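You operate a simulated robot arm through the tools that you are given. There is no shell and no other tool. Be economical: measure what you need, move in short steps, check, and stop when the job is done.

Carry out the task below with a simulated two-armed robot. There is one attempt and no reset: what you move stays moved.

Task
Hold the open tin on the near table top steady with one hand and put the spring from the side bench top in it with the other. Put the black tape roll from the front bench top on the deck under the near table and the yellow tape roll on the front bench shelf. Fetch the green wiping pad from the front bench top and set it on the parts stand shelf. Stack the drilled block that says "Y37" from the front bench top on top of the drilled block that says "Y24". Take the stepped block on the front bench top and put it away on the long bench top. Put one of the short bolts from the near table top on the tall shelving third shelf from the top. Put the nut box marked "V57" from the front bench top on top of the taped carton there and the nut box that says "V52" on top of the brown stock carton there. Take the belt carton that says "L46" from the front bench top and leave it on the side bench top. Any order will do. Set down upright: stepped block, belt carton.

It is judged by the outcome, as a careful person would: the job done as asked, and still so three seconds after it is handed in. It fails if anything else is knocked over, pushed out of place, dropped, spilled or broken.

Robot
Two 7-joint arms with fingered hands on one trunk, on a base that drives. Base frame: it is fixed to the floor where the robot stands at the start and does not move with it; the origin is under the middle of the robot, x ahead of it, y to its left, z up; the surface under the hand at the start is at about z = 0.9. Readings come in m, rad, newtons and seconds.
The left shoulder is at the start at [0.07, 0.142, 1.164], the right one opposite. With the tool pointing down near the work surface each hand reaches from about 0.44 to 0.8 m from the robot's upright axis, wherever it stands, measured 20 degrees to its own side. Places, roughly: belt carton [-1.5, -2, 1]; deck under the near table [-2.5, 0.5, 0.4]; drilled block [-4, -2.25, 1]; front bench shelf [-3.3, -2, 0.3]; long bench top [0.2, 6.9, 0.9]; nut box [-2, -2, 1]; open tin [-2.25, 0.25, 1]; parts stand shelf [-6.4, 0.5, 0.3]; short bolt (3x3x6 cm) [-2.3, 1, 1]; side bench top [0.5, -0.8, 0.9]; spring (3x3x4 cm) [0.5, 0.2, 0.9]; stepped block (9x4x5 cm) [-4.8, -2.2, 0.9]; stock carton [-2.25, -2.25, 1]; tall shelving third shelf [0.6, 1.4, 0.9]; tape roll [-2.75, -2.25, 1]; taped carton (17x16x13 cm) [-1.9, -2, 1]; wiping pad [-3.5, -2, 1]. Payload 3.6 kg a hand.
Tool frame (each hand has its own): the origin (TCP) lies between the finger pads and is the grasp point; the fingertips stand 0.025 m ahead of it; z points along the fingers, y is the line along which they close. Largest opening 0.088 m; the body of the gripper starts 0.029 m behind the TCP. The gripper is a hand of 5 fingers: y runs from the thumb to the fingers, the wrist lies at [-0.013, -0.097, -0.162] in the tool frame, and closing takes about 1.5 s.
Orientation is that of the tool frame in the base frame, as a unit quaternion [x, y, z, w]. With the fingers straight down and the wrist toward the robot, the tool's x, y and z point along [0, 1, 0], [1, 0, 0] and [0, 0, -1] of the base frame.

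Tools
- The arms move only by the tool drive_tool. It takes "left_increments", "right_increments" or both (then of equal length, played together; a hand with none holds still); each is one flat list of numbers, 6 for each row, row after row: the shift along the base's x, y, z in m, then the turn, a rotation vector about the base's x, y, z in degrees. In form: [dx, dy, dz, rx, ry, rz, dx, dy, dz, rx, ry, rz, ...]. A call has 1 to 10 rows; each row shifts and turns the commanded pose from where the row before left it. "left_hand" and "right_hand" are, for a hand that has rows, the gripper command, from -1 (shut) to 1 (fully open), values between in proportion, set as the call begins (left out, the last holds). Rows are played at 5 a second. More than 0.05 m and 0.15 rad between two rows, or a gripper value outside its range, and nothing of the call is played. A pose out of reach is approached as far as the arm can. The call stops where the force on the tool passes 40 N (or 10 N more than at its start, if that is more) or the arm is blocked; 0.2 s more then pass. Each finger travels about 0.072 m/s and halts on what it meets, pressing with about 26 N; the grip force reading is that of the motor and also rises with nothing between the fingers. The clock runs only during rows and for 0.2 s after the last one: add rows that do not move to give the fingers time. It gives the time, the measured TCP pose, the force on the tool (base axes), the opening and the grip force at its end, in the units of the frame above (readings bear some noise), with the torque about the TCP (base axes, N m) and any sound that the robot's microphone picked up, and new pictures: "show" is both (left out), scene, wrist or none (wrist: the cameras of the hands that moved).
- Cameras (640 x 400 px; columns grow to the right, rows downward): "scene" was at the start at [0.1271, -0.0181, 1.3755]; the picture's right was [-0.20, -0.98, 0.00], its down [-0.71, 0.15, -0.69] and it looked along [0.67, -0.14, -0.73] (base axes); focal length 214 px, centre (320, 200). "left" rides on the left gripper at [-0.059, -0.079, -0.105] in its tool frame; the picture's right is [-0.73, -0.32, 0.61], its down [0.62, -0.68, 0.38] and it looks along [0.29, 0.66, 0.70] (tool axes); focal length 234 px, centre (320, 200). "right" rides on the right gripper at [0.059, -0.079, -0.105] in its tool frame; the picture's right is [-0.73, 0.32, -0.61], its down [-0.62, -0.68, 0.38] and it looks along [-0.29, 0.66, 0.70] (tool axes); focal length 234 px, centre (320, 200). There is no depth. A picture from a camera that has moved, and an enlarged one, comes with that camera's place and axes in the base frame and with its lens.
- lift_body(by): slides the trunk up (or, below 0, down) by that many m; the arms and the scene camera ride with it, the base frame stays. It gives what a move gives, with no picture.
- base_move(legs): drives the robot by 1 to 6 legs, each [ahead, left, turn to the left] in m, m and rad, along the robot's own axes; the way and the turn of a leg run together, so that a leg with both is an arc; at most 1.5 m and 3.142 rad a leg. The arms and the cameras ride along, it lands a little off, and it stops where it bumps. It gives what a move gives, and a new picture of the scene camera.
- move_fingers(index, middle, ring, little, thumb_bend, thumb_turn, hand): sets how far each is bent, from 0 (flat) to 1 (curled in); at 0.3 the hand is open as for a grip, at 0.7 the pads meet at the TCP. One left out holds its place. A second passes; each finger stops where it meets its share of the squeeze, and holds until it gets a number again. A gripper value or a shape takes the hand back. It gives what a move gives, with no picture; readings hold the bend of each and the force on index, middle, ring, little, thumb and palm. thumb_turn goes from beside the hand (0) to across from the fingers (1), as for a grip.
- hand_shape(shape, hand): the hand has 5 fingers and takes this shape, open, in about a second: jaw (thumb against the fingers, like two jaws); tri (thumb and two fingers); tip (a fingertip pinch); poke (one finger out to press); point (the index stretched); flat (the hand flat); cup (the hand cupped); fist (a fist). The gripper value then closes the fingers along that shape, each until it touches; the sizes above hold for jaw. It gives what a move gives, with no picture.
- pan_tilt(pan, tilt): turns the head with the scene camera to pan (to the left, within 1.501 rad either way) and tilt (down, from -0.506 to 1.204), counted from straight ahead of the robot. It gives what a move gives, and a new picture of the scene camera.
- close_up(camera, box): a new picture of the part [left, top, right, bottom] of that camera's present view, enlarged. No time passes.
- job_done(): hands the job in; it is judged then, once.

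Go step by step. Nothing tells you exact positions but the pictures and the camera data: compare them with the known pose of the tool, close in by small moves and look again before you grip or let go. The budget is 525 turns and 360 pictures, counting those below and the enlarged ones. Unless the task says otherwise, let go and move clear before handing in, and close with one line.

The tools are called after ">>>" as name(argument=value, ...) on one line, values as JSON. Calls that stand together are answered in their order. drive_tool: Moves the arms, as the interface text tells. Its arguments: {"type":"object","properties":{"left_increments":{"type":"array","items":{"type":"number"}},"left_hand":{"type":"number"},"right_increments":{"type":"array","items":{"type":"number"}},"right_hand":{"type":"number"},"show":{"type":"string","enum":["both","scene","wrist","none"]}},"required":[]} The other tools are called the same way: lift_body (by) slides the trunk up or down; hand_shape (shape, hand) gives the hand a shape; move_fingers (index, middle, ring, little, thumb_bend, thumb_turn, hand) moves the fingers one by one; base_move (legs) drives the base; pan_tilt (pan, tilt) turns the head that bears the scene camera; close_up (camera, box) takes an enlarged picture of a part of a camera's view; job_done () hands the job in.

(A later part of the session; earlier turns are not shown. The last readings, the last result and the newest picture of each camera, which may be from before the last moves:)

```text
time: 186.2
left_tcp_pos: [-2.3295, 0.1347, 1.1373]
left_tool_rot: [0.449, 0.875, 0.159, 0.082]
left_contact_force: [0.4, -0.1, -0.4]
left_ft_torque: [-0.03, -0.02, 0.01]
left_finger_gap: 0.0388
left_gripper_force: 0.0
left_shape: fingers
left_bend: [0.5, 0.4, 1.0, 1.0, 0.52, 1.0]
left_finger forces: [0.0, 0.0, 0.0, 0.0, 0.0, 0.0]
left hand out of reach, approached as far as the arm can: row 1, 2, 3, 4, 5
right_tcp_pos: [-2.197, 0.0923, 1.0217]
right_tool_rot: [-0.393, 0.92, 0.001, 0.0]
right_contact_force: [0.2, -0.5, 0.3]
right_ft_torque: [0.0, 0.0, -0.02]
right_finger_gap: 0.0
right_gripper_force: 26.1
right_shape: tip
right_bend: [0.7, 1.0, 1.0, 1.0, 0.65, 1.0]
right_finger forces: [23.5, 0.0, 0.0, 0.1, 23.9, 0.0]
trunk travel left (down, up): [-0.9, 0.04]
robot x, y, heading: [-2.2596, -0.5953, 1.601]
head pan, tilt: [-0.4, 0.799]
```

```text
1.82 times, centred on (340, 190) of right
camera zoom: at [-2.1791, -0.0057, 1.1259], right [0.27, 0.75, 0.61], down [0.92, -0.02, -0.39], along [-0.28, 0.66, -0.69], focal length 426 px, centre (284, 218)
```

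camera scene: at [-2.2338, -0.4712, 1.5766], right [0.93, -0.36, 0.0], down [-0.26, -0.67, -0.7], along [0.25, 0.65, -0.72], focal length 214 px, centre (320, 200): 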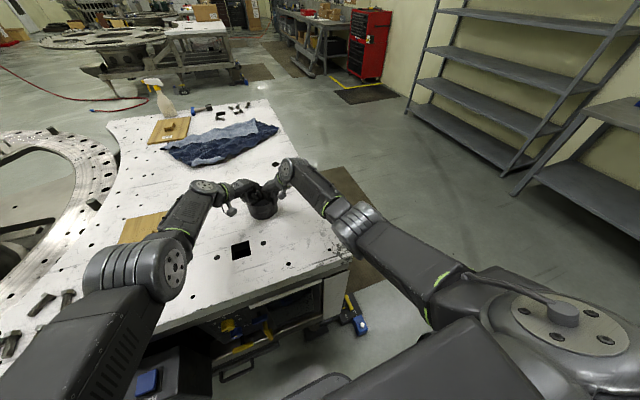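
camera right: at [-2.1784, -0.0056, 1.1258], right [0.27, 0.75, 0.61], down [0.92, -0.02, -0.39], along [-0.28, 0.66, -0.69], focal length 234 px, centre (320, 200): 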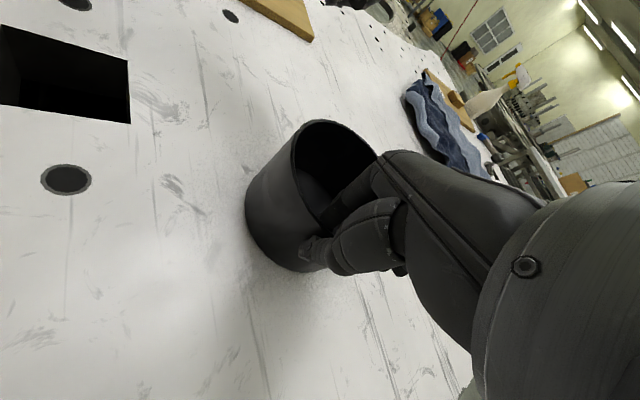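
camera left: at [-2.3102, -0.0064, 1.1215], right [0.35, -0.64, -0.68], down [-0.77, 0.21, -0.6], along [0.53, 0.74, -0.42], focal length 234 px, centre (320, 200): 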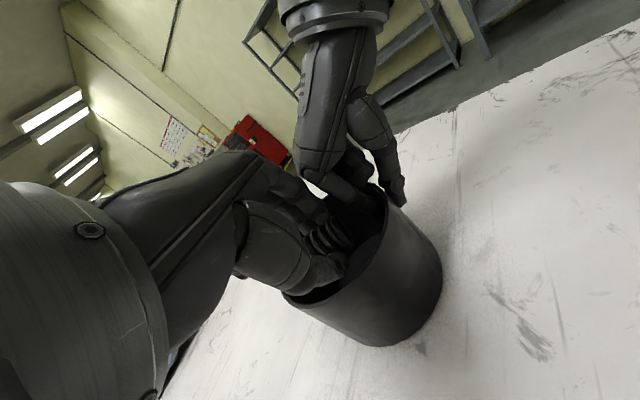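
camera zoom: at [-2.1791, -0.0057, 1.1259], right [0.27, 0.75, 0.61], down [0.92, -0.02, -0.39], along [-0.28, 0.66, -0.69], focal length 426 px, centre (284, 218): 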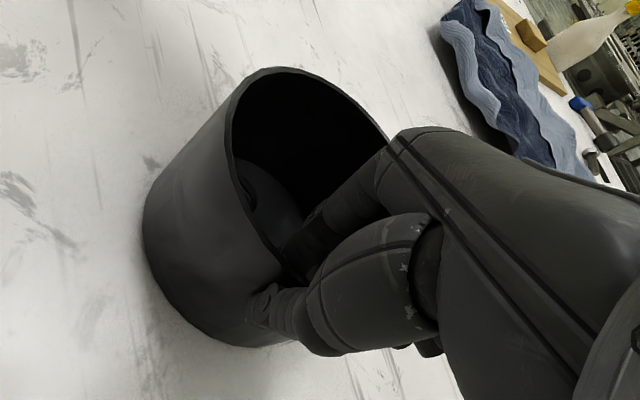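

Done. Now I'll release the tin with the right hand and lift it away.

>>> drive_tool(right_increments=[0, 0, 0, 0, 0, 0, 0, 0, 0, 0, 0, 0, 0, 0, 0, 0, 0, 0, 0, 0, 0, 0, 0, 0, 0, 0, 0, 0, 0, 0, 0, 0, 0.02, 0, 0, 0, 0, 0, 0.03, 0, 0, 0, 0, 0, 0.03, 0, 0, 0, 0.02, -0.02, 0.02, 0, 0, 0], right_hand=1, show="wrist")

>>> base_move(legs=[[-0.2, 0, 0]])

```text
time: 188.2
left_tcp_pos: [-2.3263, 0.1336, 1.1369]
left_tool_rot: [0.449, 0.876, 0.159, 0.081]
left_contact_force: [0.5, -0.2, -0.1]
left_ft_torque: [0.01, -0.01, 0.03]
left_finger_gap: 0.0388
left_gripper_force: 0.1
left_shape: fingers
left_bend: [0.5, 0.4, 1.0, 1.0, 0.52, 1.0]
left_finger forces: [0.0, 0.0, 0.1, 0.0, 0.0, 0.0]
right_tcp_pos: [-2.1742, 0.0709, 1.1227]
right_tool_rot: [-0.393, 0.919, 0.002, -0.001]
right_contact_force: [0.6, -1.0, 1.2]
right_ft_torque: [0.02, 0.01, -0.02]
right_finger_gap: 0.0879
right_gripper_force: 0.0
right_shape: tip
right_bend: [0.3, 0.98, 0.99, 0.99, 0.3, 0.98]
right_finger forces: [0.1, 0.0, 0.0, 0.0, 0.0, 0.1]
trunk travel left (down, up): [-0.9, 0.04]
robot x, y, heading: [-2.265, -0.5961, 1.605]
head pan, tilt: [-0.4, 0.799]
camera right: at [-2.157, -0.0269, 1.2277], right [0.27, 0.75, 0.61], down [0.92, -0.02, -0.39], along [-0.28, 0.67, -0.69], focal length 234 px, centre (320, 200)
```

right: 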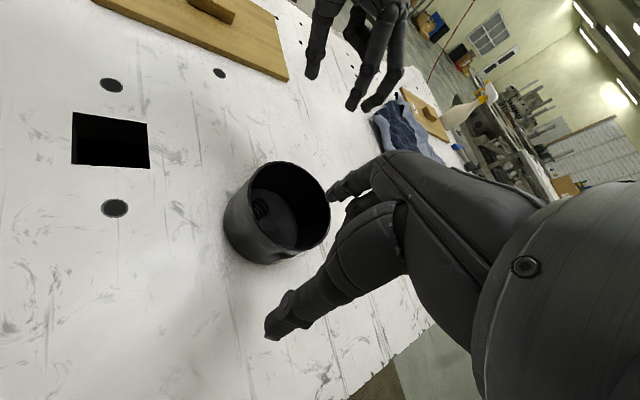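

```text
time: 189.8
left_tcp_pos: [-2.3235, -0.0636, 1.1346]
left_tool_rot: [0.447, 0.876, 0.159, 0.081]
left_contact_force: [-0.4, 0.5, -0.5]
left_ft_torque: [0.01, 0.0, -0.02]
left_finger_gap: 0.039
left_gripper_force: 0.1
left_shape: fingers
left_bend: [0.5, 0.4, 1.0, 1.0, 0.52, 1.0]
left_finger forces: [0.1, 0.0, 0.1, 0.0, 0.1, 0.0]
right_tcp_pos: [-2.1715, -0.1243, 1.1205]
right_tool_rot: [-0.393, 0.92, 0.0, -0.001]
right_contact_force: [-0.3, -0.2, -0.4]
right_ft_torque: [0.0, 0.0, 0.0]
right_finger_gap: 0.0876
right_gripper_force: 0.0
right_shape: tip
right_bend: [0.3, 0.98, 0.99, 0.99, 0.3, 0.98]
right_finger forces: [0.0, 0.1, 0.1, 0.0, 0.1, 0.0]
trunk travel left (down, up): [-0.9, 0.04]
robot x, y, heading: [-2.2568, -0.7966, 1.601]
head pan, tilt: [-0.4, 0.799]
camera scene: at [-2.2289, -0.6674, 1.5762], right [0.93, -0.36, 0.0], down [-0.26, -0.67, -0.7], along [0.25, 0.65, -0.72], focal length 214 px, centre (320, 200)
```

scene: 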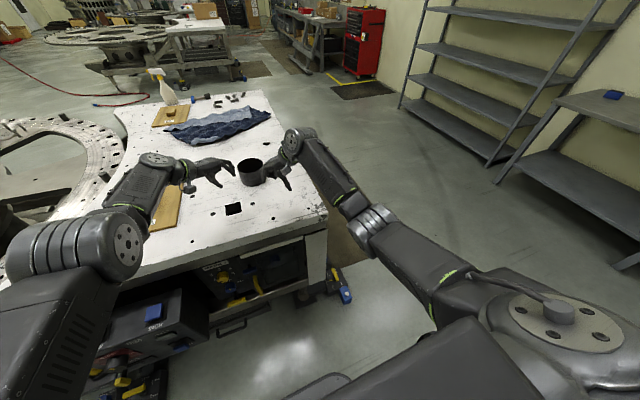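

The tin stands with the spring in it. I'll back off, return both hands to their natural open pose, and turn to the front bench.

>>> base_move(legs=[[-0.2, 0, 0]])

>>> drive_tool(left_increments=[-0.015, -0.015, 0, -4, 5.6, 8, -0.015, -0.015, 0, -4, 5.6, 8, -0.015, -0.015, 0, -4, 5.6, 8, -0.015, -0.015, 0, 0, 0, 8, -0.015, -0.015, 0, 0, 0, 8, -0.015, -0.015, 0, 0, 0, 8, -0.015, 0, 0, 0, 0, 6, -0.015, 0, 0, 0, 0, 0], right_increments=[0.015, 0, 0, 0, 0, -8, 0.015, 0, 0, 0, 0, -8, 0.015, 0, 0, 0, 0, -8, 0.015, 0, 0, 0, 0, -8, 0.015, 0, 0, 0, 0, -8, 0.015, 0, 0, 0, 0, -7, 0.015, 0, 0, 0, 0, 0, 0.015, 0, 0, 0, 0, 0], show="none")

>>> hand_shape(hand="left", shape="jaw")

>>> hand_shape(hand="right", shape="jaw")

```text
time: 191.4
left_tcp_pos: [-2.3169, -0.2603, 1.135]
left_tool_rot: [0.45, 0.875, 0.158, 0.082]
left_contact_force: [-0.2, 0.5, -0.4]
left_ft_torque: [-0.01, 0.0, -0.01]
left_finger_gap: 0.0391
left_gripper_force: 0.0
left_shape: fingers
left_bend: [0.5, 0.4, 1.0, 1.0, 0.52, 1.0]
left_finger forces: [0.0, 0.1, 0.1, 0.0, 0.0, 0.0]
right_tcp_pos: [-2.1641, -0.3229, 1.1206]
right_tool_rot: [-0.392, 0.92, 0.0, -0.001]
right_contact_force: [-0.4, -0.4, -0.2]
right_ft_torque: [-0.01, -0.01, -0.01]
right_finger_gap: 0.0878
right_gripper_force: 0.0
right_shape: tip
right_bend: [0.3, 0.98, 0.99, 0.99, 0.3, 0.98]
right_finger forces: [0.1, 0.0, 0.0, 0.0, 0.1, 0.0]
trunk travel left (down, up): [-0.9, 0.04]
robot x, y, heading: [-2.2497, -0.9934, 1.596]
head pan, tilt: [-0.4, 0.799]
camera scene: at [-2.2228, -0.8655, 1.5762], right [0.93, -0.36, 0.0], down [-0.26, -0.67, -0.7], along [0.25, 0.65, -0.72], focal length 214 px, centre (320, 200)
```

scene: 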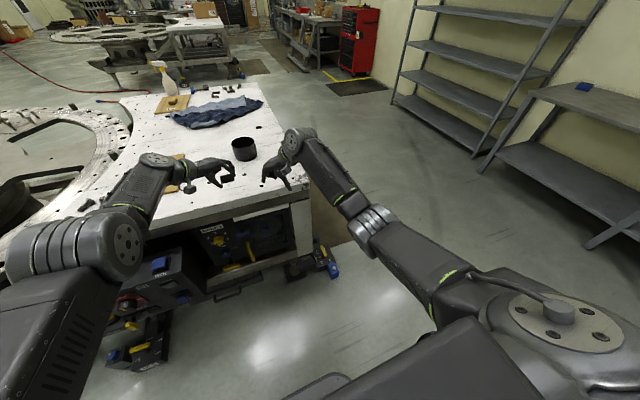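

```text
refused: row 1 steps farther than a row can; nothing moved
```

```text
time: 192.3
left_tcp_pos: [-2.3162, -0.2645, 1.1377]
left_tool_rot: [0.449, 0.875, 0.16, 0.081]
left_contact_force: [0.3, 0.4, 0.4]
left_ft_torque: [-0.03, 0.01, 0.02]
left_finger_gap: 0.0877
left_gripper_force: 0.0
left_shape: jaw
left_bend: [0.3, 0.3, 0.3, 0.3, 0.3, 0.98]
left_finger forces: [0.1, 0.0, 0.0, 0.0, 0.0, 0.1]
right_tcp_pos: [-2.165, -0.3259, 1.123]
right_tool_rot: [-0.393, 0.92, 0.002, -0.001]
right_contact_force: [0.0, -0.1, 0.3]
right_ft_torque: [0.01, 0.0, 0.01]
right_finger_gap: 0.0878
right_gripper_force: 0.2
right_shape: tip
right_bend: [0.3, 0.98, 0.99, 0.99, 0.3, 0.98]
right_finger forces: [0.1, 0.0, 0.1, 0.0, 0.1, 0.0]
trunk travel left (down, up): [-0.9, 0.04]
robot x, y, heading: [-2.2451, -0.9965, 1.6]
head pan, tilt: [-0.4, 0.799]
```

```text
time: 193.2
left_tcp_pos: [-2.316, -0.2634, 1.1349]
left_tool_rot: [0.449, 0.876, 0.159, 0.082]
left_contact_force: [-1.0, 0.3, 0.3]
left_ft_torque: [-0.02, 0.02, -0.02]
left_finger_gap: 0.0875
left_gripper_force: 0.2
left_shape: jaw
left_bend: [0.3, 0.3, 0.3, 0.3, 0.3, 0.98]
left_finger forces: [0.0, 0.1, 0.0, 0.1, 0.0, 0.1]
right_tcp_pos: [-2.1653, -0.3258, 1.1221]
right_tool_rot: [-0.393, 0.919, 0.001, 0.0]
right_contact_force: [0.5, 0.7, -0.3]
right_ft_torque: [0.02, 0.03, 0.03]
right_finger_gap: 0.0877
right_gripper_force: 0.1
right_shape: jaw
right_bend: [0.3, 0.3, 0.3, 0.3, 0.3, 0.98]
right_finger forces: [0.0, 0.0, 0.0, 0.0, 0.1, 0.0]
trunk travel left (down, up): [-0.9, 0.04]
robot x, y, heading: [-2.2502, -0.9923, 1.598]
head pan, tilt: [-0.4, 0.799]
```

I'll split the rotation into smaller steps.

>>> drive_tool(left_increments=[-0.015, -0.015, 0, 0, 0, 8, -0.015, -0.015, 0, 0, 0, 8, -0.015, -0.015, 0, 0, 0, 8, -0.015, -0.015, 0, 0, 0, 8, -0.015, -0.015, 0, 0, 0, 8, -0.015, -0.015, 0, 0, 0, 8, -0.015, 0, 0, 0, 0, 6, -0.015, 0, 0, -7, 0, 0, 0, 0, 0, -7, 0, 0, 0, 0, 0, -6, 0, 0], right_increments=[0.015, 0, 0, 0, 0, -8, 0.015, 0, 0, 0, 0, -8, 0.015, 0, 0, 0, 0, -8, 0.015, 0, 0, 0, 0, -8, 0.015, 0, 0, 0, 0, -8, 0.015, 0, 0, 0, 0, -6, 0.015, 0, 0, 0, 0, 0, 0.015, 0, 0, 0, 0, 0, 0, 0, 0, 0, 0, 0, 0, 0, 0, 0, 0, 0], show="none")

>>> base_move(legs=[[0, 0, 1.57], [0, 0, 1.55]])

>>> pan_tilt(pan=0, tilt=0.5)

```text
time: 195.4
left_tcp_pos: [-2.4303, -0.2379, 1.1053]
left_tool_rot: [0.002, 1.0, 0.005, 0.0]
left_contact_force: [0.3, -0.5, 0.3]
left_ft_torque: [0.02, -0.02, 0.01]
left_finger_gap: 0.0877
left_gripper_force: 0.0
left_shape: jaw
left_bend: [0.3, 0.3, 0.3, 0.3, 0.3, 0.98]
left_finger forces: [0.1, 0.0, 0.0, 0.0, 0.1, 0.1]
left hand out of reach, approached as far as the arm can: row 1, 2, 3, 4, 5, 6, 8, 9, 10
right_tcp_pos: [-2.0449, -0.3251, 1.1218]
right_tool_rot: [-0.003, 1.0, 0.002, 0.0]
right_contact_force: [0.1, -0.4, -0.3]
right_ft_torque: [0.0, -0.03, -0.05]
right_finger_gap: 0.0877
right_gripper_force: 0.0
right_shape: jaw
right_bend: [0.3, 0.3, 0.3, 0.3, 0.3, 0.98]
right_finger forces: [0.0, 0.1, 0.1, 0.0, 0.1, 0.0]
trunk travel left (down, up): [-0.9, 0.04]
robot x, y, heading: [-2.25, -0.9951, 1.602]
head pan, tilt: [-0.4, 0.799]
```

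```text
time: 203.4
left_tcp_pos: [-2.0832, -1.7514, 1.105]
left_tool_rot: [1.0, -0.013, 0.0, 0.005]
left_contact_force: [-0.4, -0.8, -0.2]
left_ft_torque: [0.0, 0.0, 0.02]
left_finger_gap: 0.0879
left_gripper_force: 0.0
left_shape: jaw
left_bend: [0.3, 0.3, 0.3, 0.3, 0.3, 0.98]
left_finger forces: [0.1, 0.1, 0.0, 0.0, 0.0, 0.0]
right_tcp_pos: [-2.4678, -1.6562, 1.1215]
right_tool_rot: [1.0, -0.007, 0.0, 0.002]
right_contact_force: [1.1, 0.8, 0.2]
right_ft_torque: [0.0, -0.03, -0.01]
right_finger_gap: 0.0877
right_gripper_force: 0.0
right_shape: jaw
right_bend: [0.3, 0.3, 0.3, 0.3, 0.3, 0.98]
right_finger forces: [0.1, 0.1, 0.0, 0.0, 0.0, 0.1]
trunk travel left (down, up): [-0.9, 0.04]
robot x, y, heading: [-2.2485, -0.9905, -1.564]
head pan, tilt: [-0.4, 0.799]
camera scene: at [-2.2812, -1.1199, 1.5766], right [-0.92, 0.38, 0.0], down [0.27, 0.66, -0.7], along [-0.27, -0.64, -0.72], focal length 214 px, centre (320, 200)
```

scene: 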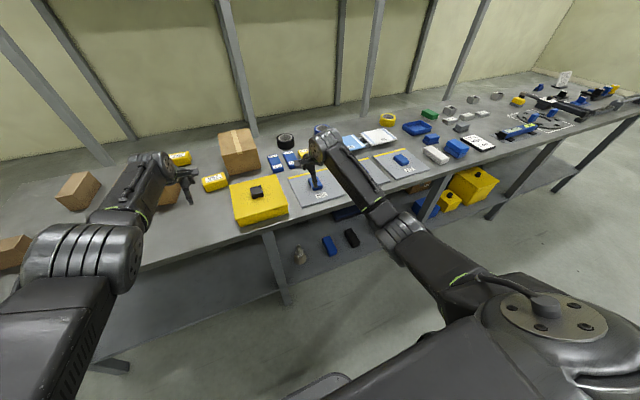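

```text
time: 204.2
left_tcp_pos: [-2.083, -1.7527, 1.1061]
left_tool_rot: [1.0, -0.013, 0.0, 0.005]
left_contact_force: [-0.8, -0.1, -0.1]
left_ft_torque: [-0.01, 0.01, -0.01]
left_finger_gap: 0.0876
left_gripper_force: 0.0
left_shape: jaw
left_bend: [0.3, 0.3, 0.3, 0.3, 0.3, 0.98]
left_finger forces: [0.0, 0.0, 0.0, 0.1, 0.0, 0.0]
right_tcp_pos: [-2.4671, -1.6563, 1.1218]
right_tool_rot: [1.0, -0.008, -0.001, 0.001]
right_contact_force: [0.2, -1.0, 0.7]
right_ft_torque: [-0.02, 0.03, 0.01]
right_finger_gap: 0.0877
right_gripper_force: 0.1
right_shape: jaw
right_bend: [0.3, 0.3, 0.3, 0.3, 0.3, 0.98]
right_finger forces: [0.1, 0.0, 0.0, 0.1, 0.0, 0.0]
trunk travel left (down, up): [-0.9, 0.04]
robot x, y, heading: [-2.2501, -0.992, -1.565]
head pan, tilt: [0.0, 0.499]
camera scene: at [-2.2494, -1.1363, 1.6025], right [-1.0, -0.01, 0.0], down [0.0, 0.48, -0.88], along [0.01, -0.88, -0.48], focal length 214 px, centre (320, 200)
```

scene: 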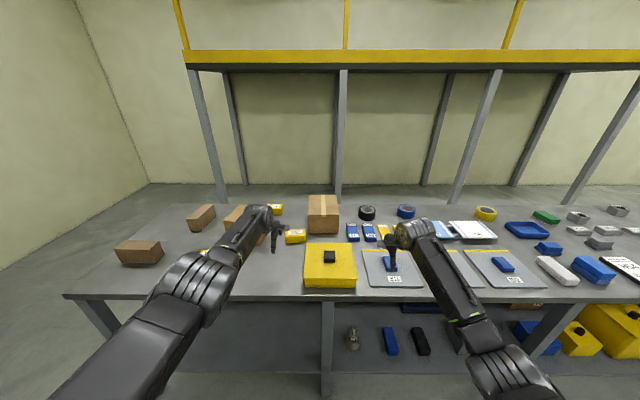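

The front bench is in view. I'll zoom in to read the labels.

>>> close_up(camera="scene", box=[100, 190, 300, 280])

>>> close_up(camera="scene", box=[270, 190, 430, 290])

>>> close_up(camera="scene", box=[430, 190, 640, 300])

```text
3.20 times, centred on (200, 235) of scene
camera zoom: at [-2.2494, -1.1363, 1.6025], right [-1.0, -0.01, 0.0], down [0.0, 0.48, -0.88], along [0.01, -0.88, -0.48], focal length 686 px, centre (704, 88)
```

zoom: 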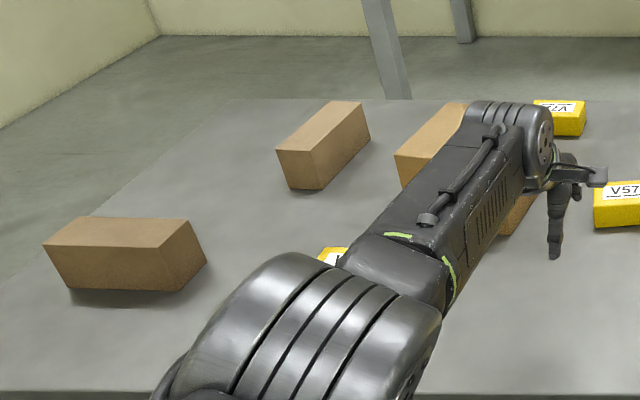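

```text
4.00 times, centred on (350, 240) of scene
camera zoom: at [-2.2494, -1.1363, 1.6025], right [-1.0, -0.01, 0.0], down [0.0, 0.48, -0.88], along [0.01, -0.88, -0.48], focal length 858 px, centre (200, 40)
```

zoom: 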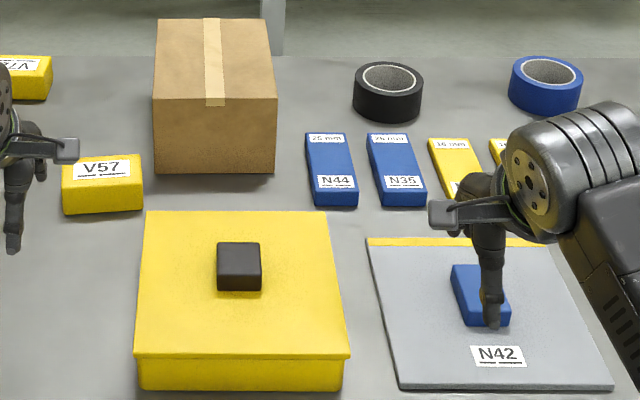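

```text
3.05 times, centred on (535, 245) of scene
camera zoom: at [-2.2494, -1.1363, 1.6025], right [-1.0, -0.01, 0.0], down [0.0, 0.48, -0.88], along [0.01, -0.88, -0.48], focal length 654 px, centre (-335, 63)
```

zoom: 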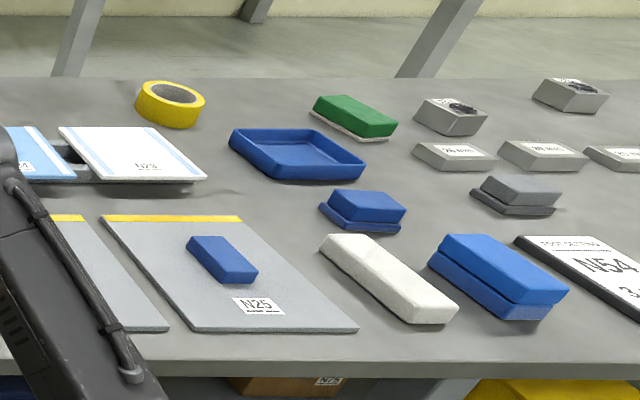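

V57 is to the left of the taped carton. I'll back up a little and slide left to see the rest of the boxes.

>>> base_move(legs=[[-0.15, 0, 0], [0, 0.45, 0]])

>>> pan_tilt(pan=0.0, tilt=0.6)

>>> close_up(camera="scene", box=[150, 150, 470, 350])

```text
time: 208.0
left_tcp_pos: [-1.6194, -1.593, 1.1057]
left_tool_rot: [1.0, -0.014, 0.0, 0.006]
left_contact_force: [-0.3, 1.0, 0.1]
left_ft_torque: [0.04, 0.02, 0.02]
left_finger_gap: 0.0876
left_gripper_force: 0.1
left_shape: jaw
left_bend: [0.3, 0.3, 0.3, 0.3, 0.3, 0.98]
left_finger forces: [0.1, 0.0, 0.0, 0.0, 0.0, 0.0]
right_tcp_pos: [-2.0025, -1.4983, 1.1209]
right_tool_rot: [1.0, -0.009, 0.001, 0.002]
right_contact_force: [-0.7, 0.1, -0.1]
right_ft_torque: [-0.01, -0.04, -0.02]
right_finger_gap: 0.0879
right_gripper_force: 0.0
right_shape: jaw
right_bend: [0.3, 0.3, 0.3, 0.3, 0.3, 0.98]
right_finger forces: [0.0, 0.0, 0.0, 0.0, 0.0, 0.0]
trunk travel left (down, up): [-0.9, 0.04]
robot x, y, heading: [-1.7821, -0.8325, -1.563]
head pan, tilt: [0.0, 0.499]
camera scene: at [-1.7851, -0.978, 1.6026], right [-1.0, -0.01, 0.0], down [0.0, 0.48, -0.88], along [0.01, -0.88, -0.48], focal length 214 px, centre (320, 200)
```

scene: 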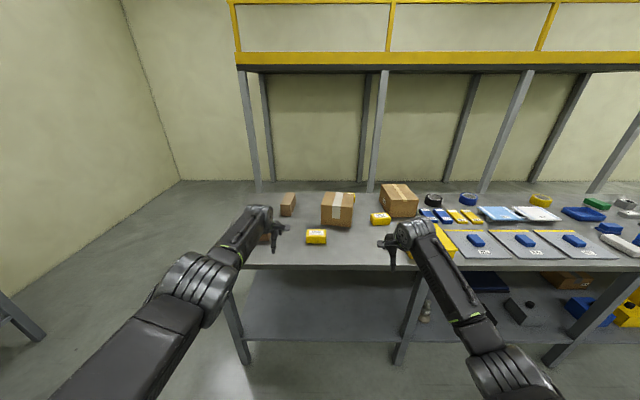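

```text
time: 208.7
left_tcp_pos: [-1.6171, -1.5929, 1.1048]
left_tool_rot: [1.0, -0.014, 0.0, 0.006]
left_contact_force: [0.0, 0.2, -0.3]
left_ft_torque: [0.0, -0.04, -0.01]
left_finger_gap: 0.0877
left_gripper_force: 0.0
left_shape: jaw
left_bend: [0.3, 0.3, 0.3, 0.3, 0.3, 0.98]
left_finger forces: [0.0, 0.0, 0.0, 0.0, 0.1, 0.0]
right_tcp_pos: [-2.0025, -1.4974, 1.1229]
right_tool_rot: [1.0, -0.008, 0.0, 0.002]
right_contact_force: [0.3, 0.7, -0.5]
right_ft_torque: [-0.01, -0.01, -0.02]
right_finger_gap: 0.0876
right_gripper_force: 0.0
right_shape: jaw
right_bend: [0.3, 0.3, 0.3, 0.3, 0.3, 0.98]
right_finger forces: [0.0, 0.0, 0.0, 0.0, 0.1, 0.0]
trunk travel left (down, up): [-0.9, 0.04]
robot x, y, heading: [-1.7822, -0.8362, -1.566]
head pan, tilt: [0.0, 0.6]
camera scene: at [-1.7834, -0.9753, 1.5935], right [-1.0, -0.01, 0.0], down [0.0, 0.56, -0.83], along [0.01, -0.83, -0.56], focal length 214 px, centre (320, 200)
```

scene: 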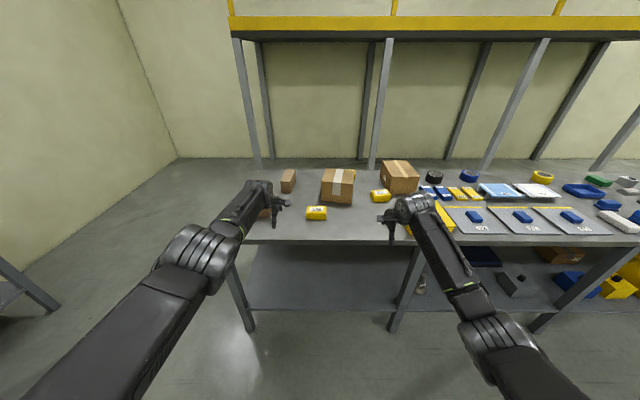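

```text
2.00 times, centred on (310, 250) of scene
camera zoom: at [-1.7834, -0.9753, 1.5935], right [-1.0, -0.01, 0.0], down [0.0, 0.56, -0.83], along [0.01, -0.83, -0.56], focal length 429 px, centre (340, 100)
```

zoom: 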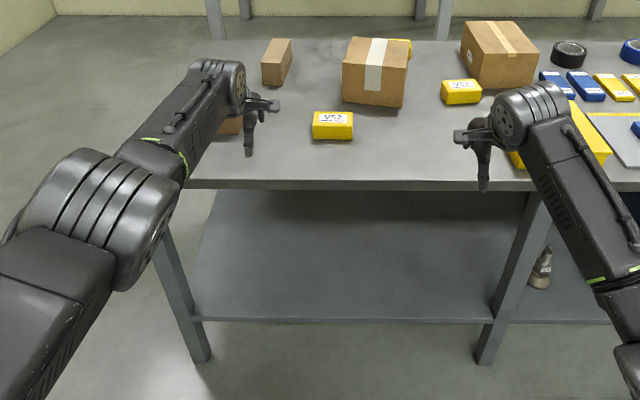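

The carton with wide pale tape is the taped one at about (−1.87, −2.0); the brown stock carton is at about (−2.24, −2.1). I'll read the near nut box labels.

>>> close_up(camera="scene", box=[280, 150, 430, 235])

```text
4.27 times, centred on (355, 192) of scene
camera zoom: at [-1.7834, -0.9753, 1.5935], right [-1.0, -0.01, 0.0], down [0.0, 0.56, -0.83], along [0.01, -0.83, -0.56], focal length 915 px, centre (171, 232)
```

zoom: 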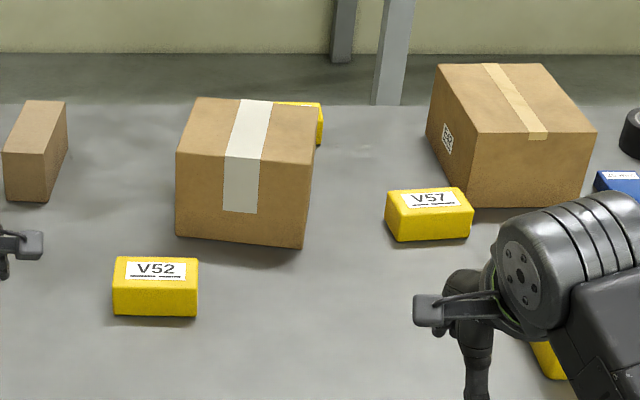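

V52 is at about (−1.753, −1.841) and V57 at (−2.113, −1.994), with the bench top near z 0.90. I'll lower the trunk some, draw the hands in and raise them, then move in so each hand is over its own box.

>>> drive_tool(left_increments=[0, 0.03, 0.03, 0, 0, 0, 0, 0.03, 0.03, 0, 0, 0, 0, 0.03, 0.03, 0, 0, 0, 0, 0.03, 0.02, 0, 0, 0, 0, 0.03, 0, 0, 0, 0, 0, 0.03, 0, 0, 0, 0], right_increments=[0, 0.02, 0.03, 0, 0, 0, 0, 0.02, 0.03, 0, 0, 0, 0, 0.02, 0.03, 0, 0, 0, 0, 0.02, 0.02, 0, 0, 0, 0, 0, 0, 0, 0, 0, 0, 0, 0, 0, 0, 0], show="none")

>>> lift_body(by=-0.1)

>>> base_move(legs=[[0, -0.178, 0], [0.5, 0, 0]])

```text
time: 210.1
left_tcp_pos: [-1.6233, -1.6, 1.2086]
left_tool_rot: [1.0, -0.014, -0.001, 0.004]
left_contact_force: [0.3, -0.7, -0.3]
left_ft_torque: [0.01, 0.03, -0.04]
left_finger_gap: 0.0881
left_gripper_force: 0.0
left_shape: jaw
left_bend: [0.3, 0.3, 0.3, 0.3, 0.3, 0.98]
left_finger forces: [0.0, 0.0, 0.1, 0.0, 0.0, 0.0]
left hand out of reach, approached as far as the arm can: row 1, 2, 3, 4, 5, 6
right_tcp_pos: [-2.0015, -1.4178, 1.2322]
right_tool_rot: [1.0, -0.009, 0.0, 0.001]
right_contact_force: [-1.0, 0.0, -0.3]
right_ft_torque: [0.02, 0.0, 0.02]
right_finger_gap: 0.0878
right_gripper_force: 0.1
right_shape: jaw
right_bend: [0.3, 0.3, 0.3, 0.3, 0.3, 0.98]
right_finger forces: [0.0, 0.1, 0.0, 0.0, 0.0, 0.0]
trunk travel left (down, up): [-0.9, 0.04]
robot x, y, heading: [-1.7846, -0.834, -1.565]
head pan, tilt: [0.0, 0.6]
```

```text
time: 211.4
left_tcp_pos: [-1.6238, -1.5989, 1.1102]
left_tool_rot: [1.0, -0.014, 0.0, 0.005]
left_contact_force: [-0.7, -0.8, 0.1]
left_ft_torque: [0.0, -0.02, -0.01]
left_finger_gap: 0.0877
left_gripper_force: 0.2
left_shape: jaw
left_bend: [0.3, 0.3, 0.3, 0.3, 0.3, 0.98]
left_finger forces: [0.1, 0.1, 0.0, 0.0, 0.1, 0.0]
right_tcp_pos: [-2.0017, -1.4168, 1.1311]
right_tool_rot: [1.0, -0.008, 0.0, 0.002]
right_contact_force: [0.0, -1.1, 0.0]
right_ft_torque: [0.01, -0.02, 0.0]
right_finger_gap: 0.0877
right_gripper_force: 0.0
right_shape: jaw
right_bend: [0.3, 0.3, 0.3, 0.3, 0.3, 0.98]
right_finger forces: [0.0, 0.1, 0.0, 0.0, 0.1, 0.0]
trunk travel left (down, up): [-0.8, 0.14]
robot x, y, heading: [-1.7859, -0.8364, -1.564]
head pan, tilt: [0.0, 0.6]
```

```text
time: 215.5
left_tcp_pos: [-1.8036, -2.1002, 1.1095]
left_tool_rot: [1.0, -0.015, 0.0, 0.005]
left_contact_force: [0.7, 0.1, 0.5]
left_ft_torque: [0.02, 0.01, 0.01]
left_finger_gap: 0.0877
left_gripper_force: 0.0
left_shape: jaw
left_bend: [0.3, 0.3, 0.3, 0.3, 0.3, 0.98]
left_finger forces: [0.0, 0.1, 0.0, 0.0, 0.0, 0.0]
right_tcp_pos: [-2.1815, -1.9171, 1.1326]
right_tool_rot: [1.0, -0.01, 0.0, 0.003]
right_contact_force: [-0.8, -0.2, 0.1]
right_ft_torque: [-0.01, 0.02, 0.02]
right_finger_gap: 0.0877
right_gripper_force: 0.1
right_shape: jaw
right_bend: [0.3, 0.3, 0.3, 0.3, 0.3, 0.98]
right_finger forces: [0.0, 0.0, 0.1, 0.1, 0.1, 0.0]
trunk travel left (down, up): [-0.8, 0.14]
robot x, y, heading: [-1.959, -1.3353, -1.57]
head pan, tilt: [0.0, 0.6]
camera scene: at [-1.9611, -1.4751, 1.4936], right [-1.0, 0.0, 0.0], down [0.0, 0.56, -0.83], along [0.0, -0.83, -0.56], focal length 214 px, centre (320, 200)
```

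scene: 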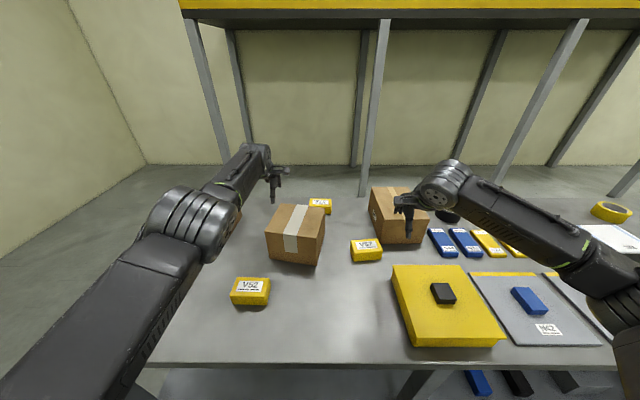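

Right is in position near V57 (−2.120, −1.997). The left arm is stuck at its limits, so I'll fix it afterwards; first I'll lower the right hand over V57, keeping the fingers left of the stock carton.

>>> drive_tool(right_increments=[0.03, -0.025, 0, 0, 0, 0, 0.03, -0.025, -0.02, 0, 0, 0, 0.03, -0.027, -0.03, 0, 0, 0, 0, 0, -0.04, 0, 0, 0], show="both")

```text
refused: row 3 steps farther than a row can; nothing moved
```

>>> drive_tool(right_increments=[0.03, -0.025, 0, 0, 0, 0, 0.03, -0.025, -0.02, 0, 0, 0, 0.03, -0.027, -0.02, 0, 0, 0, 0, 0, -0.04, 0, 0, 0], show="both")

```text
time: 216.5
left_tcp_pos: [-1.8049, -2.1006, 1.1096]
left_tool_rot: [1.0, -0.015, 0.0, 0.004]
left_contact_force: [-0.1, -0.1, 0.6]
left_ft_torque: [-0.01, -0.01, 0.01]
left_finger_gap: 0.0876
left_gripper_force: 0.1
left_shape: jaw
left_bend: [0.3, 0.3, 0.3, 0.3, 0.3, 0.98]
left_finger forces: [0.1, 0.0, 0.0, 0.0, 0.0, 0.0]
right_tcp_pos: [-2.0922, -1.9955, 1.0509]
right_tool_rot: [1.0, -0.01, 0.0, 0.001]
right_contact_force: [-0.6, 0.2, 0.4]
right_ft_torque: [0.0, 0.0, 0.0]
right_finger_gap: 0.0876
right_gripper_force: 0.0
right_shape: jaw
right_bend: [0.3, 0.3, 0.3, 0.3, 0.3, 0.98]
right_finger forces: [0.0, 0.0, 0.0, 0.1, 0.1, 0.1]
trunk travel left (down, up): [-0.8, 0.14]
robot x, y, heading: [-1.9645, -1.3363, -1.569]
head pan, tilt: [0.0, 0.6]
camera scene: at [-1.962, -1.4761, 1.4936], right [-1.0, 0.0, 0.0], down [0.0, 0.57, -0.82], along [0.0, -0.82, -0.57], focal length 214 px, centre (320, 200)
camera right: at [-2.0307, -1.9185, 1.1543], right [-0.73, -0.3, 0.61], down [-0.61, 0.69, -0.39], along [-0.3, -0.65, -0.69], focal length 234 px, centre (320, 200)
```

scene: 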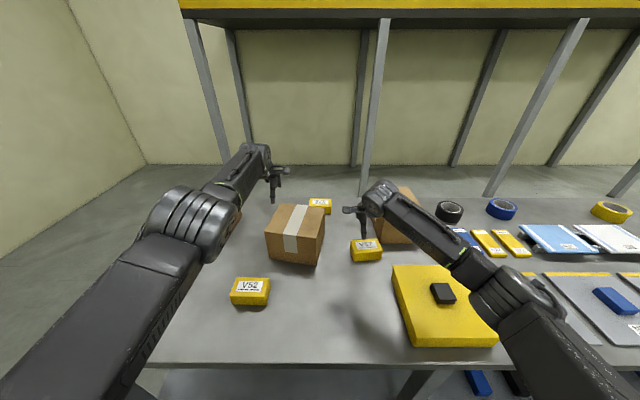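
right: 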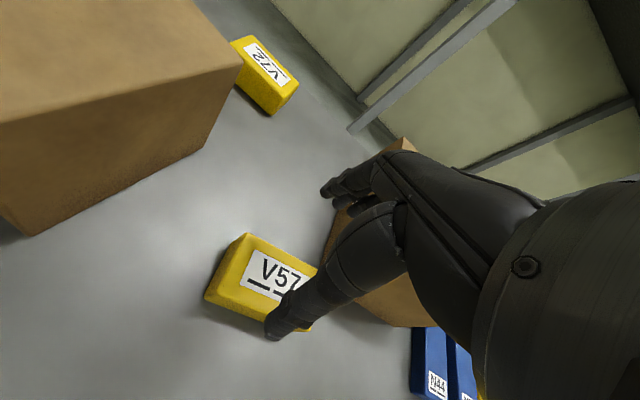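

V57 spans x −2.065 to −2.15 and is about 6 cm deep, right under the hand. I'll descend and close.

>>> drive_tool(right_increments=[0.002, -0.002, -0.03, 0, 0, 0, 0, 0, -0.03, 0, 0, 0, 0, 0, -0.03, 0, 0, 0, 0, 0, -0.022, 0, 0, 0], right_hand=0.8, show="wrist")

>>> drive_tool(right_increments=[0, 0, 0, 0, 0, 0, 0, 0, 0, 0, 0, 0, 0, 0, 0, 0, 0, 0, 0, 0, 0, 0, 0, 0, 0, 0, 0, 0, 0, 0, 0, 0, 0, 0, 0, 0], right_hand=-1, show="none")

>>> drive_tool(right_increments=[0, 0, 0.03, 0, 0, 0, 0, 0, 0.04, 0, 0, 0, 0, 0.01, 0.04, 0, 0, 0, 0, 0.02, 0.04, 0, 0, 0], show="wrist")

```text
time: 217.5
left_tcp_pos: [-1.8045, -2.1005, 1.1088]
left_tool_rot: [1.0, -0.016, 0.0, 0.005]
left_contact_force: [-1.3, 0.5, 0.7]
left_ft_torque: [0.01, 0.0, 0.0]
left_finger_gap: 0.0878
left_gripper_force: 0.0
left_shape: jaw
left_bend: [0.3, 0.3, 0.3, 0.3, 0.3, 0.98]
left_finger forces: [0.1, 0.1, 0.1, 0.0, 0.0, 0.1]
right_tcp_pos: [-2.0889, -1.9968, 0.9373]
right_tool_rot: [1.0, -0.011, 0.0, 0.001]
right_contact_force: [-1.1, 1.5, 1.9]
right_ft_torque: [0.03, -0.02, 0.05]
right_finger_gap: 0.0795
right_gripper_force: 0.1
right_shape: jaw
right_bend: [0.29, 0.32, 0.3, 0.31, 0.33, 0.98]
right_finger forces: [0.0, 0.0, 0.1, 0.2, 1.3, 0.0]
trunk travel left (down, up): [-0.8, 0.14]
robot x, y, heading: [-1.9619, -1.3319, -1.57]
head pan, tilt: [0.0, 0.6]
camera right: at [-2.0273, -1.9199, 1.0416], right [-0.73, -0.31, 0.61], down [-0.61, 0.69, -0.39], along [-0.3, -0.65, -0.69], focal length 234 px, centre (320, 200)
```

right: 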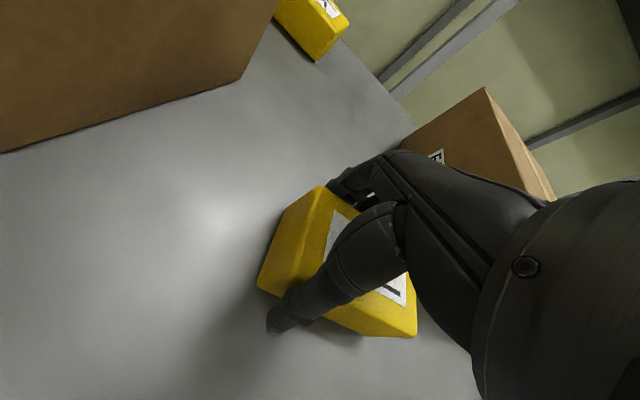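

```text
time: 218.9
left_tcp_pos: [-1.8047, -2.1, 1.1101]
left_tool_rot: [1.0, -0.016, 0.0, 0.004]
left_contact_force: [-0.2, 0.1, -0.3]
left_ft_torque: [0.0, -0.01, 0.0]
left_finger_gap: 0.0877
left_gripper_force: 0.1
left_shape: jaw
left_bend: [0.3, 0.3, 0.3, 0.3, 0.3, 0.98]
left_finger forces: [0.0, 0.0, 0.0, 0.0, 0.0, 0.0]
right_tcp_pos: [-2.0883, -1.9981, 0.9369]
right_tool_rot: [1.0, -0.011, 0.001, 0.001]
right_contact_force: [1.6, 0.0, 1.4]
right_ft_torque: [-0.18, 0.04, 0.13]
right_finger_gap: 0.063
right_gripper_force: 26.0
right_shape: jaw
right_bend: [0.29, 0.38, 0.34, 0.31, 0.5, 0.98]
right_finger forces: [13.9, 7.8, 3.0, 1.6, 25.9, 0.1]
trunk travel left (down, up): [-0.8, 0.14]
robot x, y, heading: [-1.9545, -1.3396, -1.571]
head pan, tilt: [0.0, 0.6]
```

```text
time: 219.9
left_tcp_pos: [-1.804, -2.0998, 1.1084]
left_tool_rot: [1.0, -0.016, 0.001, 0.005]
left_contact_force: [0.5, 0.1, 0.7]
left_ft_torque: [-0.01, 0.02, 0.02]
left_finger_gap: 0.088
left_gripper_force: 0.1
left_shape: jaw
left_bend: [0.3, 0.3, 0.3, 0.3, 0.3, 0.98]
left_finger forces: [0.0, 0.0, 0.1, 0.0, 0.2, 0.0]
right_tcp_pos: [-2.0899, -1.9648, 1.0907]
right_tool_rot: [1.0, -0.011, 0.0, 0.001]
right_contact_force: [-0.8, 0.2, -3.1]
right_ft_torque: [-0.04, -0.09, 0.01]
right_finger_gap: 0.0618
right_gripper_force: 26.0
right_shape: jaw
right_bend: [0.29, 0.4, 0.36, 0.35, 0.51, 0.96]
right_finger forces: [13.8, 6.9, 2.8, 1.8, 25.4, 0.0]
trunk travel left (down, up): [-0.8, 0.14]
robot x, y, heading: [-1.9576, -1.3372, -1.563]
head pan, tilt: [0.0, 0.6]
camera right: at [-2.0289, -1.8883, 1.1946], right [-0.73, -0.31, 0.61], down [-0.61, 0.69, -0.39], along [-0.3, -0.65, -0.69], focal length 234 px, centre (320, 200)
```

right: 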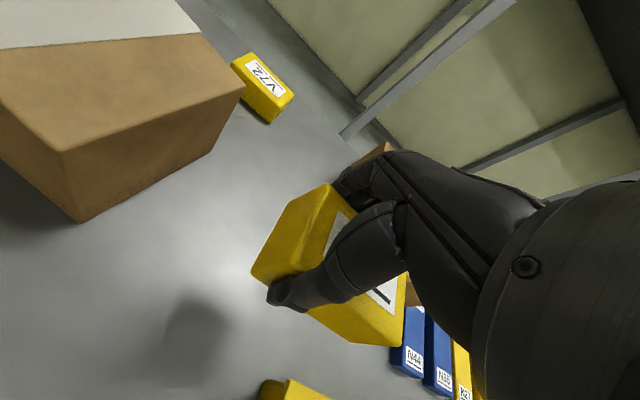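

V57 is held. I'll raise it a little, slide the base left so it's in front of the taped carton, and look.

>>> drive_tool(right_increments=[0, 0, 0.04, 0, 0, 0], left_increments=[0, 0, 0.04, 0, 0, 0], show="none")

>>> base_move(legs=[[0, 0.232, 0]])

>>> drive_tool(right_increments=[0, -0.04, 0, 0, 0, 0, 0, -0.04, 0, 0, 0, 0], show="both")

```text
time: 220.3
left_tcp_pos: [-1.8056, -2.0996, 1.1492]
left_tool_rot: [1.0, -0.015, -0.001, 0.005]
left_contact_force: [-0.1, 0.2, 0.2]
left_ft_torque: [-0.02, -0.04, 0.03]
left_finger_gap: 0.0881
left_gripper_force: 0.0
left_shape: jaw
left_bend: [0.3, 0.3, 0.3, 0.3, 0.3, 0.98]
left_finger forces: [0.0, 0.0, 0.0, 0.0, 0.0, 0.0]
right_tcp_pos: [-2.0907, -1.9648, 1.1301]
right_tool_rot: [1.0, -0.011, 0.0, 0.001]
right_contact_force: [-1.3, 0.2, -2.9]
right_ft_torque: [-0.03, -0.08, -0.02]
right_finger_gap: 0.0618
right_gripper_force: 26.4
right_shape: jaw
right_bend: [0.29, 0.4, 0.36, 0.35, 0.51, 0.96]
right_finger forces: [13.8, 7.0, 2.7, 1.8, 25.4, 0.0]
trunk travel left (down, up): [-0.8, 0.14]
robot x, y, heading: [-1.9584, -1.332, -1.565]
head pan, tilt: [0.0, 0.6]
```

```text
time: 222.0
left_tcp_pos: [-1.5775, -2.0997, 1.1498]
left_tool_rot: [1.0, -0.018, 0.0, 0.004]
left_contact_force: [-0.3, -0.3, 0.7]
left_ft_torque: [-0.03, -0.04, 0.0]
left_finger_gap: 0.0878
left_gripper_force: 0.1
left_shape: jaw
left_bend: [0.3, 0.3, 0.3, 0.3, 0.3, 0.98]
left_finger forces: [0.1, 0.1, 0.0, 0.1, 0.0, 0.0]
right_tcp_pos: [-1.863, -1.9672, 1.1273]
right_tool_rot: [1.0, -0.011, 0.001, 0.002]
right_contact_force: [0.4, -0.2, -3.4]
right_ft_torque: [0.0, -0.07, 0.01]
right_finger_gap: 0.0618
right_gripper_force: 26.2
right_shape: jaw
right_bend: [0.29, 0.4, 0.36, 0.35, 0.51, 0.96]
right_finger forces: [13.9, 6.9, 2.7, 1.9, 25.2, 0.0]
trunk travel left (down, up): [-0.8, 0.14]
robot x, y, heading: [-1.7302, -1.3355, -1.571]
head pan, tilt: [0.0, 0.6]
camera scene: at [-1.734, -1.4762, 1.4934], right [-1.0, 0.0, 0.0], down [0.0, 0.57, -0.82], along [0.0, -0.82, -0.57], focal length 214 px, centre (320, 200)
```

scene: 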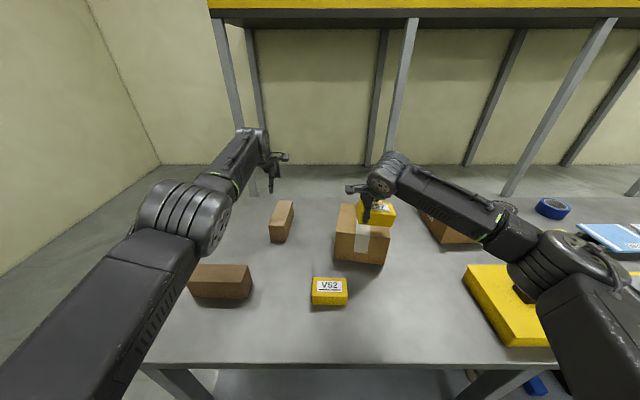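

```text
time: 222.6
left_tcp_pos: [-1.5758, -2.101, 1.1469]
left_tool_rot: [1.0, -0.017, -0.001, 0.003]
left_contact_force: [0.6, 0.1, 0.6]
left_ft_torque: [-0.01, 0.07, -0.03]
left_finger_gap: 0.0878
left_gripper_force: 0.0
left_shape: jaw
left_bend: [0.3, 0.3, 0.3, 0.3, 0.3, 0.98]
left_finger forces: [0.0, 0.0, 0.1, 0.1, 0.0, 0.0]
right_tcp_pos: [-1.8617, -2.0477, 1.128]
right_tool_rot: [1.0, -0.011, -0.001, -0.001]
right_contact_force: [0.2, -0.4, -3.9]
right_ft_torque: [-0.04, -0.07, 0.01]
right_finger_gap: 0.0616
right_gripper_force: 26.2
right_shape: jaw
right_bend: [0.29, 0.4, 0.36, 0.35, 0.51, 0.96]
right_finger forces: [13.5, 6.8, 2.8, 1.7, 25.0, 0.1]
trunk travel left (down, up): [-0.8, 0.14]
robot x, y, heading: [-1.7295, -1.3334, -1.569]
head pan, tilt: [0.0, 0.6]
camera scene: at [-1.731, -1.4784, 1.4932], right [-1.0, 0.0, 0.0], down [0.0, 0.57, -0.82], along [0.0, -0.82, -0.57], focal length 214 px, centre (320, 200)
camera right: at [-1.7999, -1.9712, 1.2324], right [-0.73, -0.31, 0.61], down [-0.61, 0.7, -0.38], along [-0.31, -0.65, -0.7], focal length 234 px, centre (320, 200)
```

scene: 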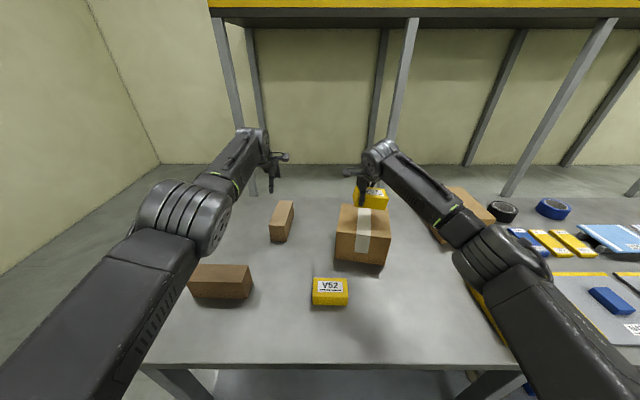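
right: 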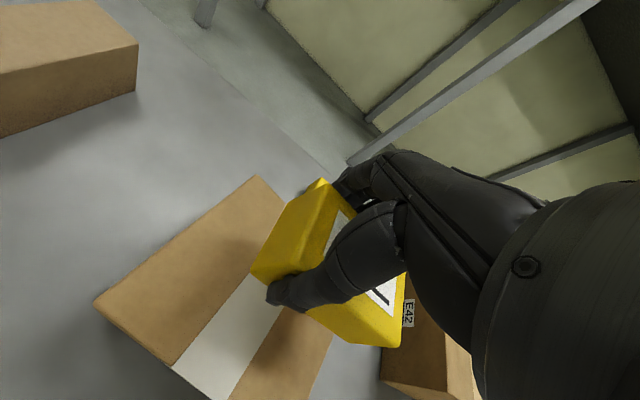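

V57's centre is above the carton's centre. I'll lower it slowly until it touches.

>>> drive_tool(right_increments=[0, 0.008, -0.02, 0, 0, 0, 0, 0, -0.015, 0, 0, 0, 0, 0, -0.008, 0, 0, 0, 0, 0, -0.006, 0, 0, 0], show="wrist")

```text
time: 223.6
left_tcp_pos: [-1.5784, -2.0995, 1.1493]
left_tool_rot: [1.0, -0.016, 0.0, 0.004]
left_contact_force: [0.9, 0.3, -0.6]
left_ft_torque: [0.01, -0.02, -0.01]
left_finger_gap: 0.0877
left_gripper_force: 0.1
left_shape: jaw
left_bend: [0.3, 0.3, 0.3, 0.3, 0.3, 0.98]
left_finger forces: [0.0, 0.0, 0.1, 0.0, 0.0, 0.0]
right_tcp_pos: [-1.8617, -2.0389, 1.0792]
right_tool_rot: [1.0, -0.012, 0.001, 0.001]
right_contact_force: [-0.4, 0.3, -3.5]
right_ft_torque: [-0.01, -0.13, 0.01]
right_finger_gap: 0.0616
right_gripper_force: 25.4
right_shape: jaw
right_bend: [0.29, 0.4, 0.36, 0.35, 0.51, 0.96]
right_finger forces: [13.6, 6.7, 2.8, 1.7, 24.9, 0.0]
trunk travel left (down, up): [-0.8, 0.14]
robot x, y, heading: [-1.7297, -1.3306, -1.572]
head pan, tilt: [0.0, 0.6]
camera right: at [-1.8016, -1.9615, 1.1838], right [-0.73, -0.3, 0.61], down [-0.61, 0.69, -0.39], along [-0.3, -0.65, -0.69], focal length 234 px, centre (320, 200)
```

right: 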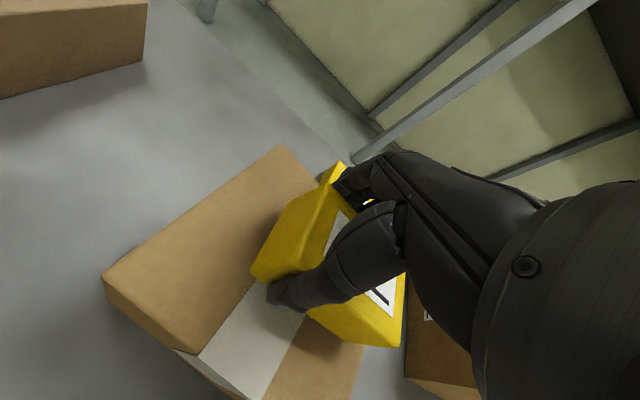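

It looks well centred on the tape. I'll continue lowering until contact.

>>> drive_tool(right_increments=[0, 0, -0.005, 0, 0, 0, 0, 0, -0.004, 0, 0, 0, 0, 0, -0.004, 0, 0, 0], show="none")

```text
time: 224.4
left_tcp_pos: [-1.5755, -2.1002, 1.15]
left_tool_rot: [1.0, -0.017, -0.001, 0.005]
left_contact_force: [0.3, 0.1, -0.1]
left_ft_torque: [0.05, -0.02, -0.02]
left_finger_gap: 0.0879
left_gripper_force: 0.0
left_shape: jaw
left_bend: [0.3, 0.3, 0.3, 0.3, 0.3, 0.98]
left_finger forces: [0.1, 0.1, 0.1, 0.0, 0.0, 0.0]
right_tcp_pos: [-1.8612, -2.0369, 1.0668]
right_tool_rot: [1.0, -0.011, -0.001, 0.003]
right_contact_force: [2.7, 1.2, 5.1]
right_ft_torque: [-0.19, 0.3, 0.04]
right_finger_gap: 0.0618
right_gripper_force: 26.0
right_shape: jaw
right_bend: [0.29, 0.4, 0.35, 0.32, 0.51, 0.96]
right_finger forces: [13.5, 7.5, 3.5, 2.5, 26.7, 0.0]
trunk travel left (down, up): [-0.8, 0.14]
robot x, y, heading: [-1.7298, -1.3374, -1.577]
head pan, tilt: [0.0, 0.6]
```

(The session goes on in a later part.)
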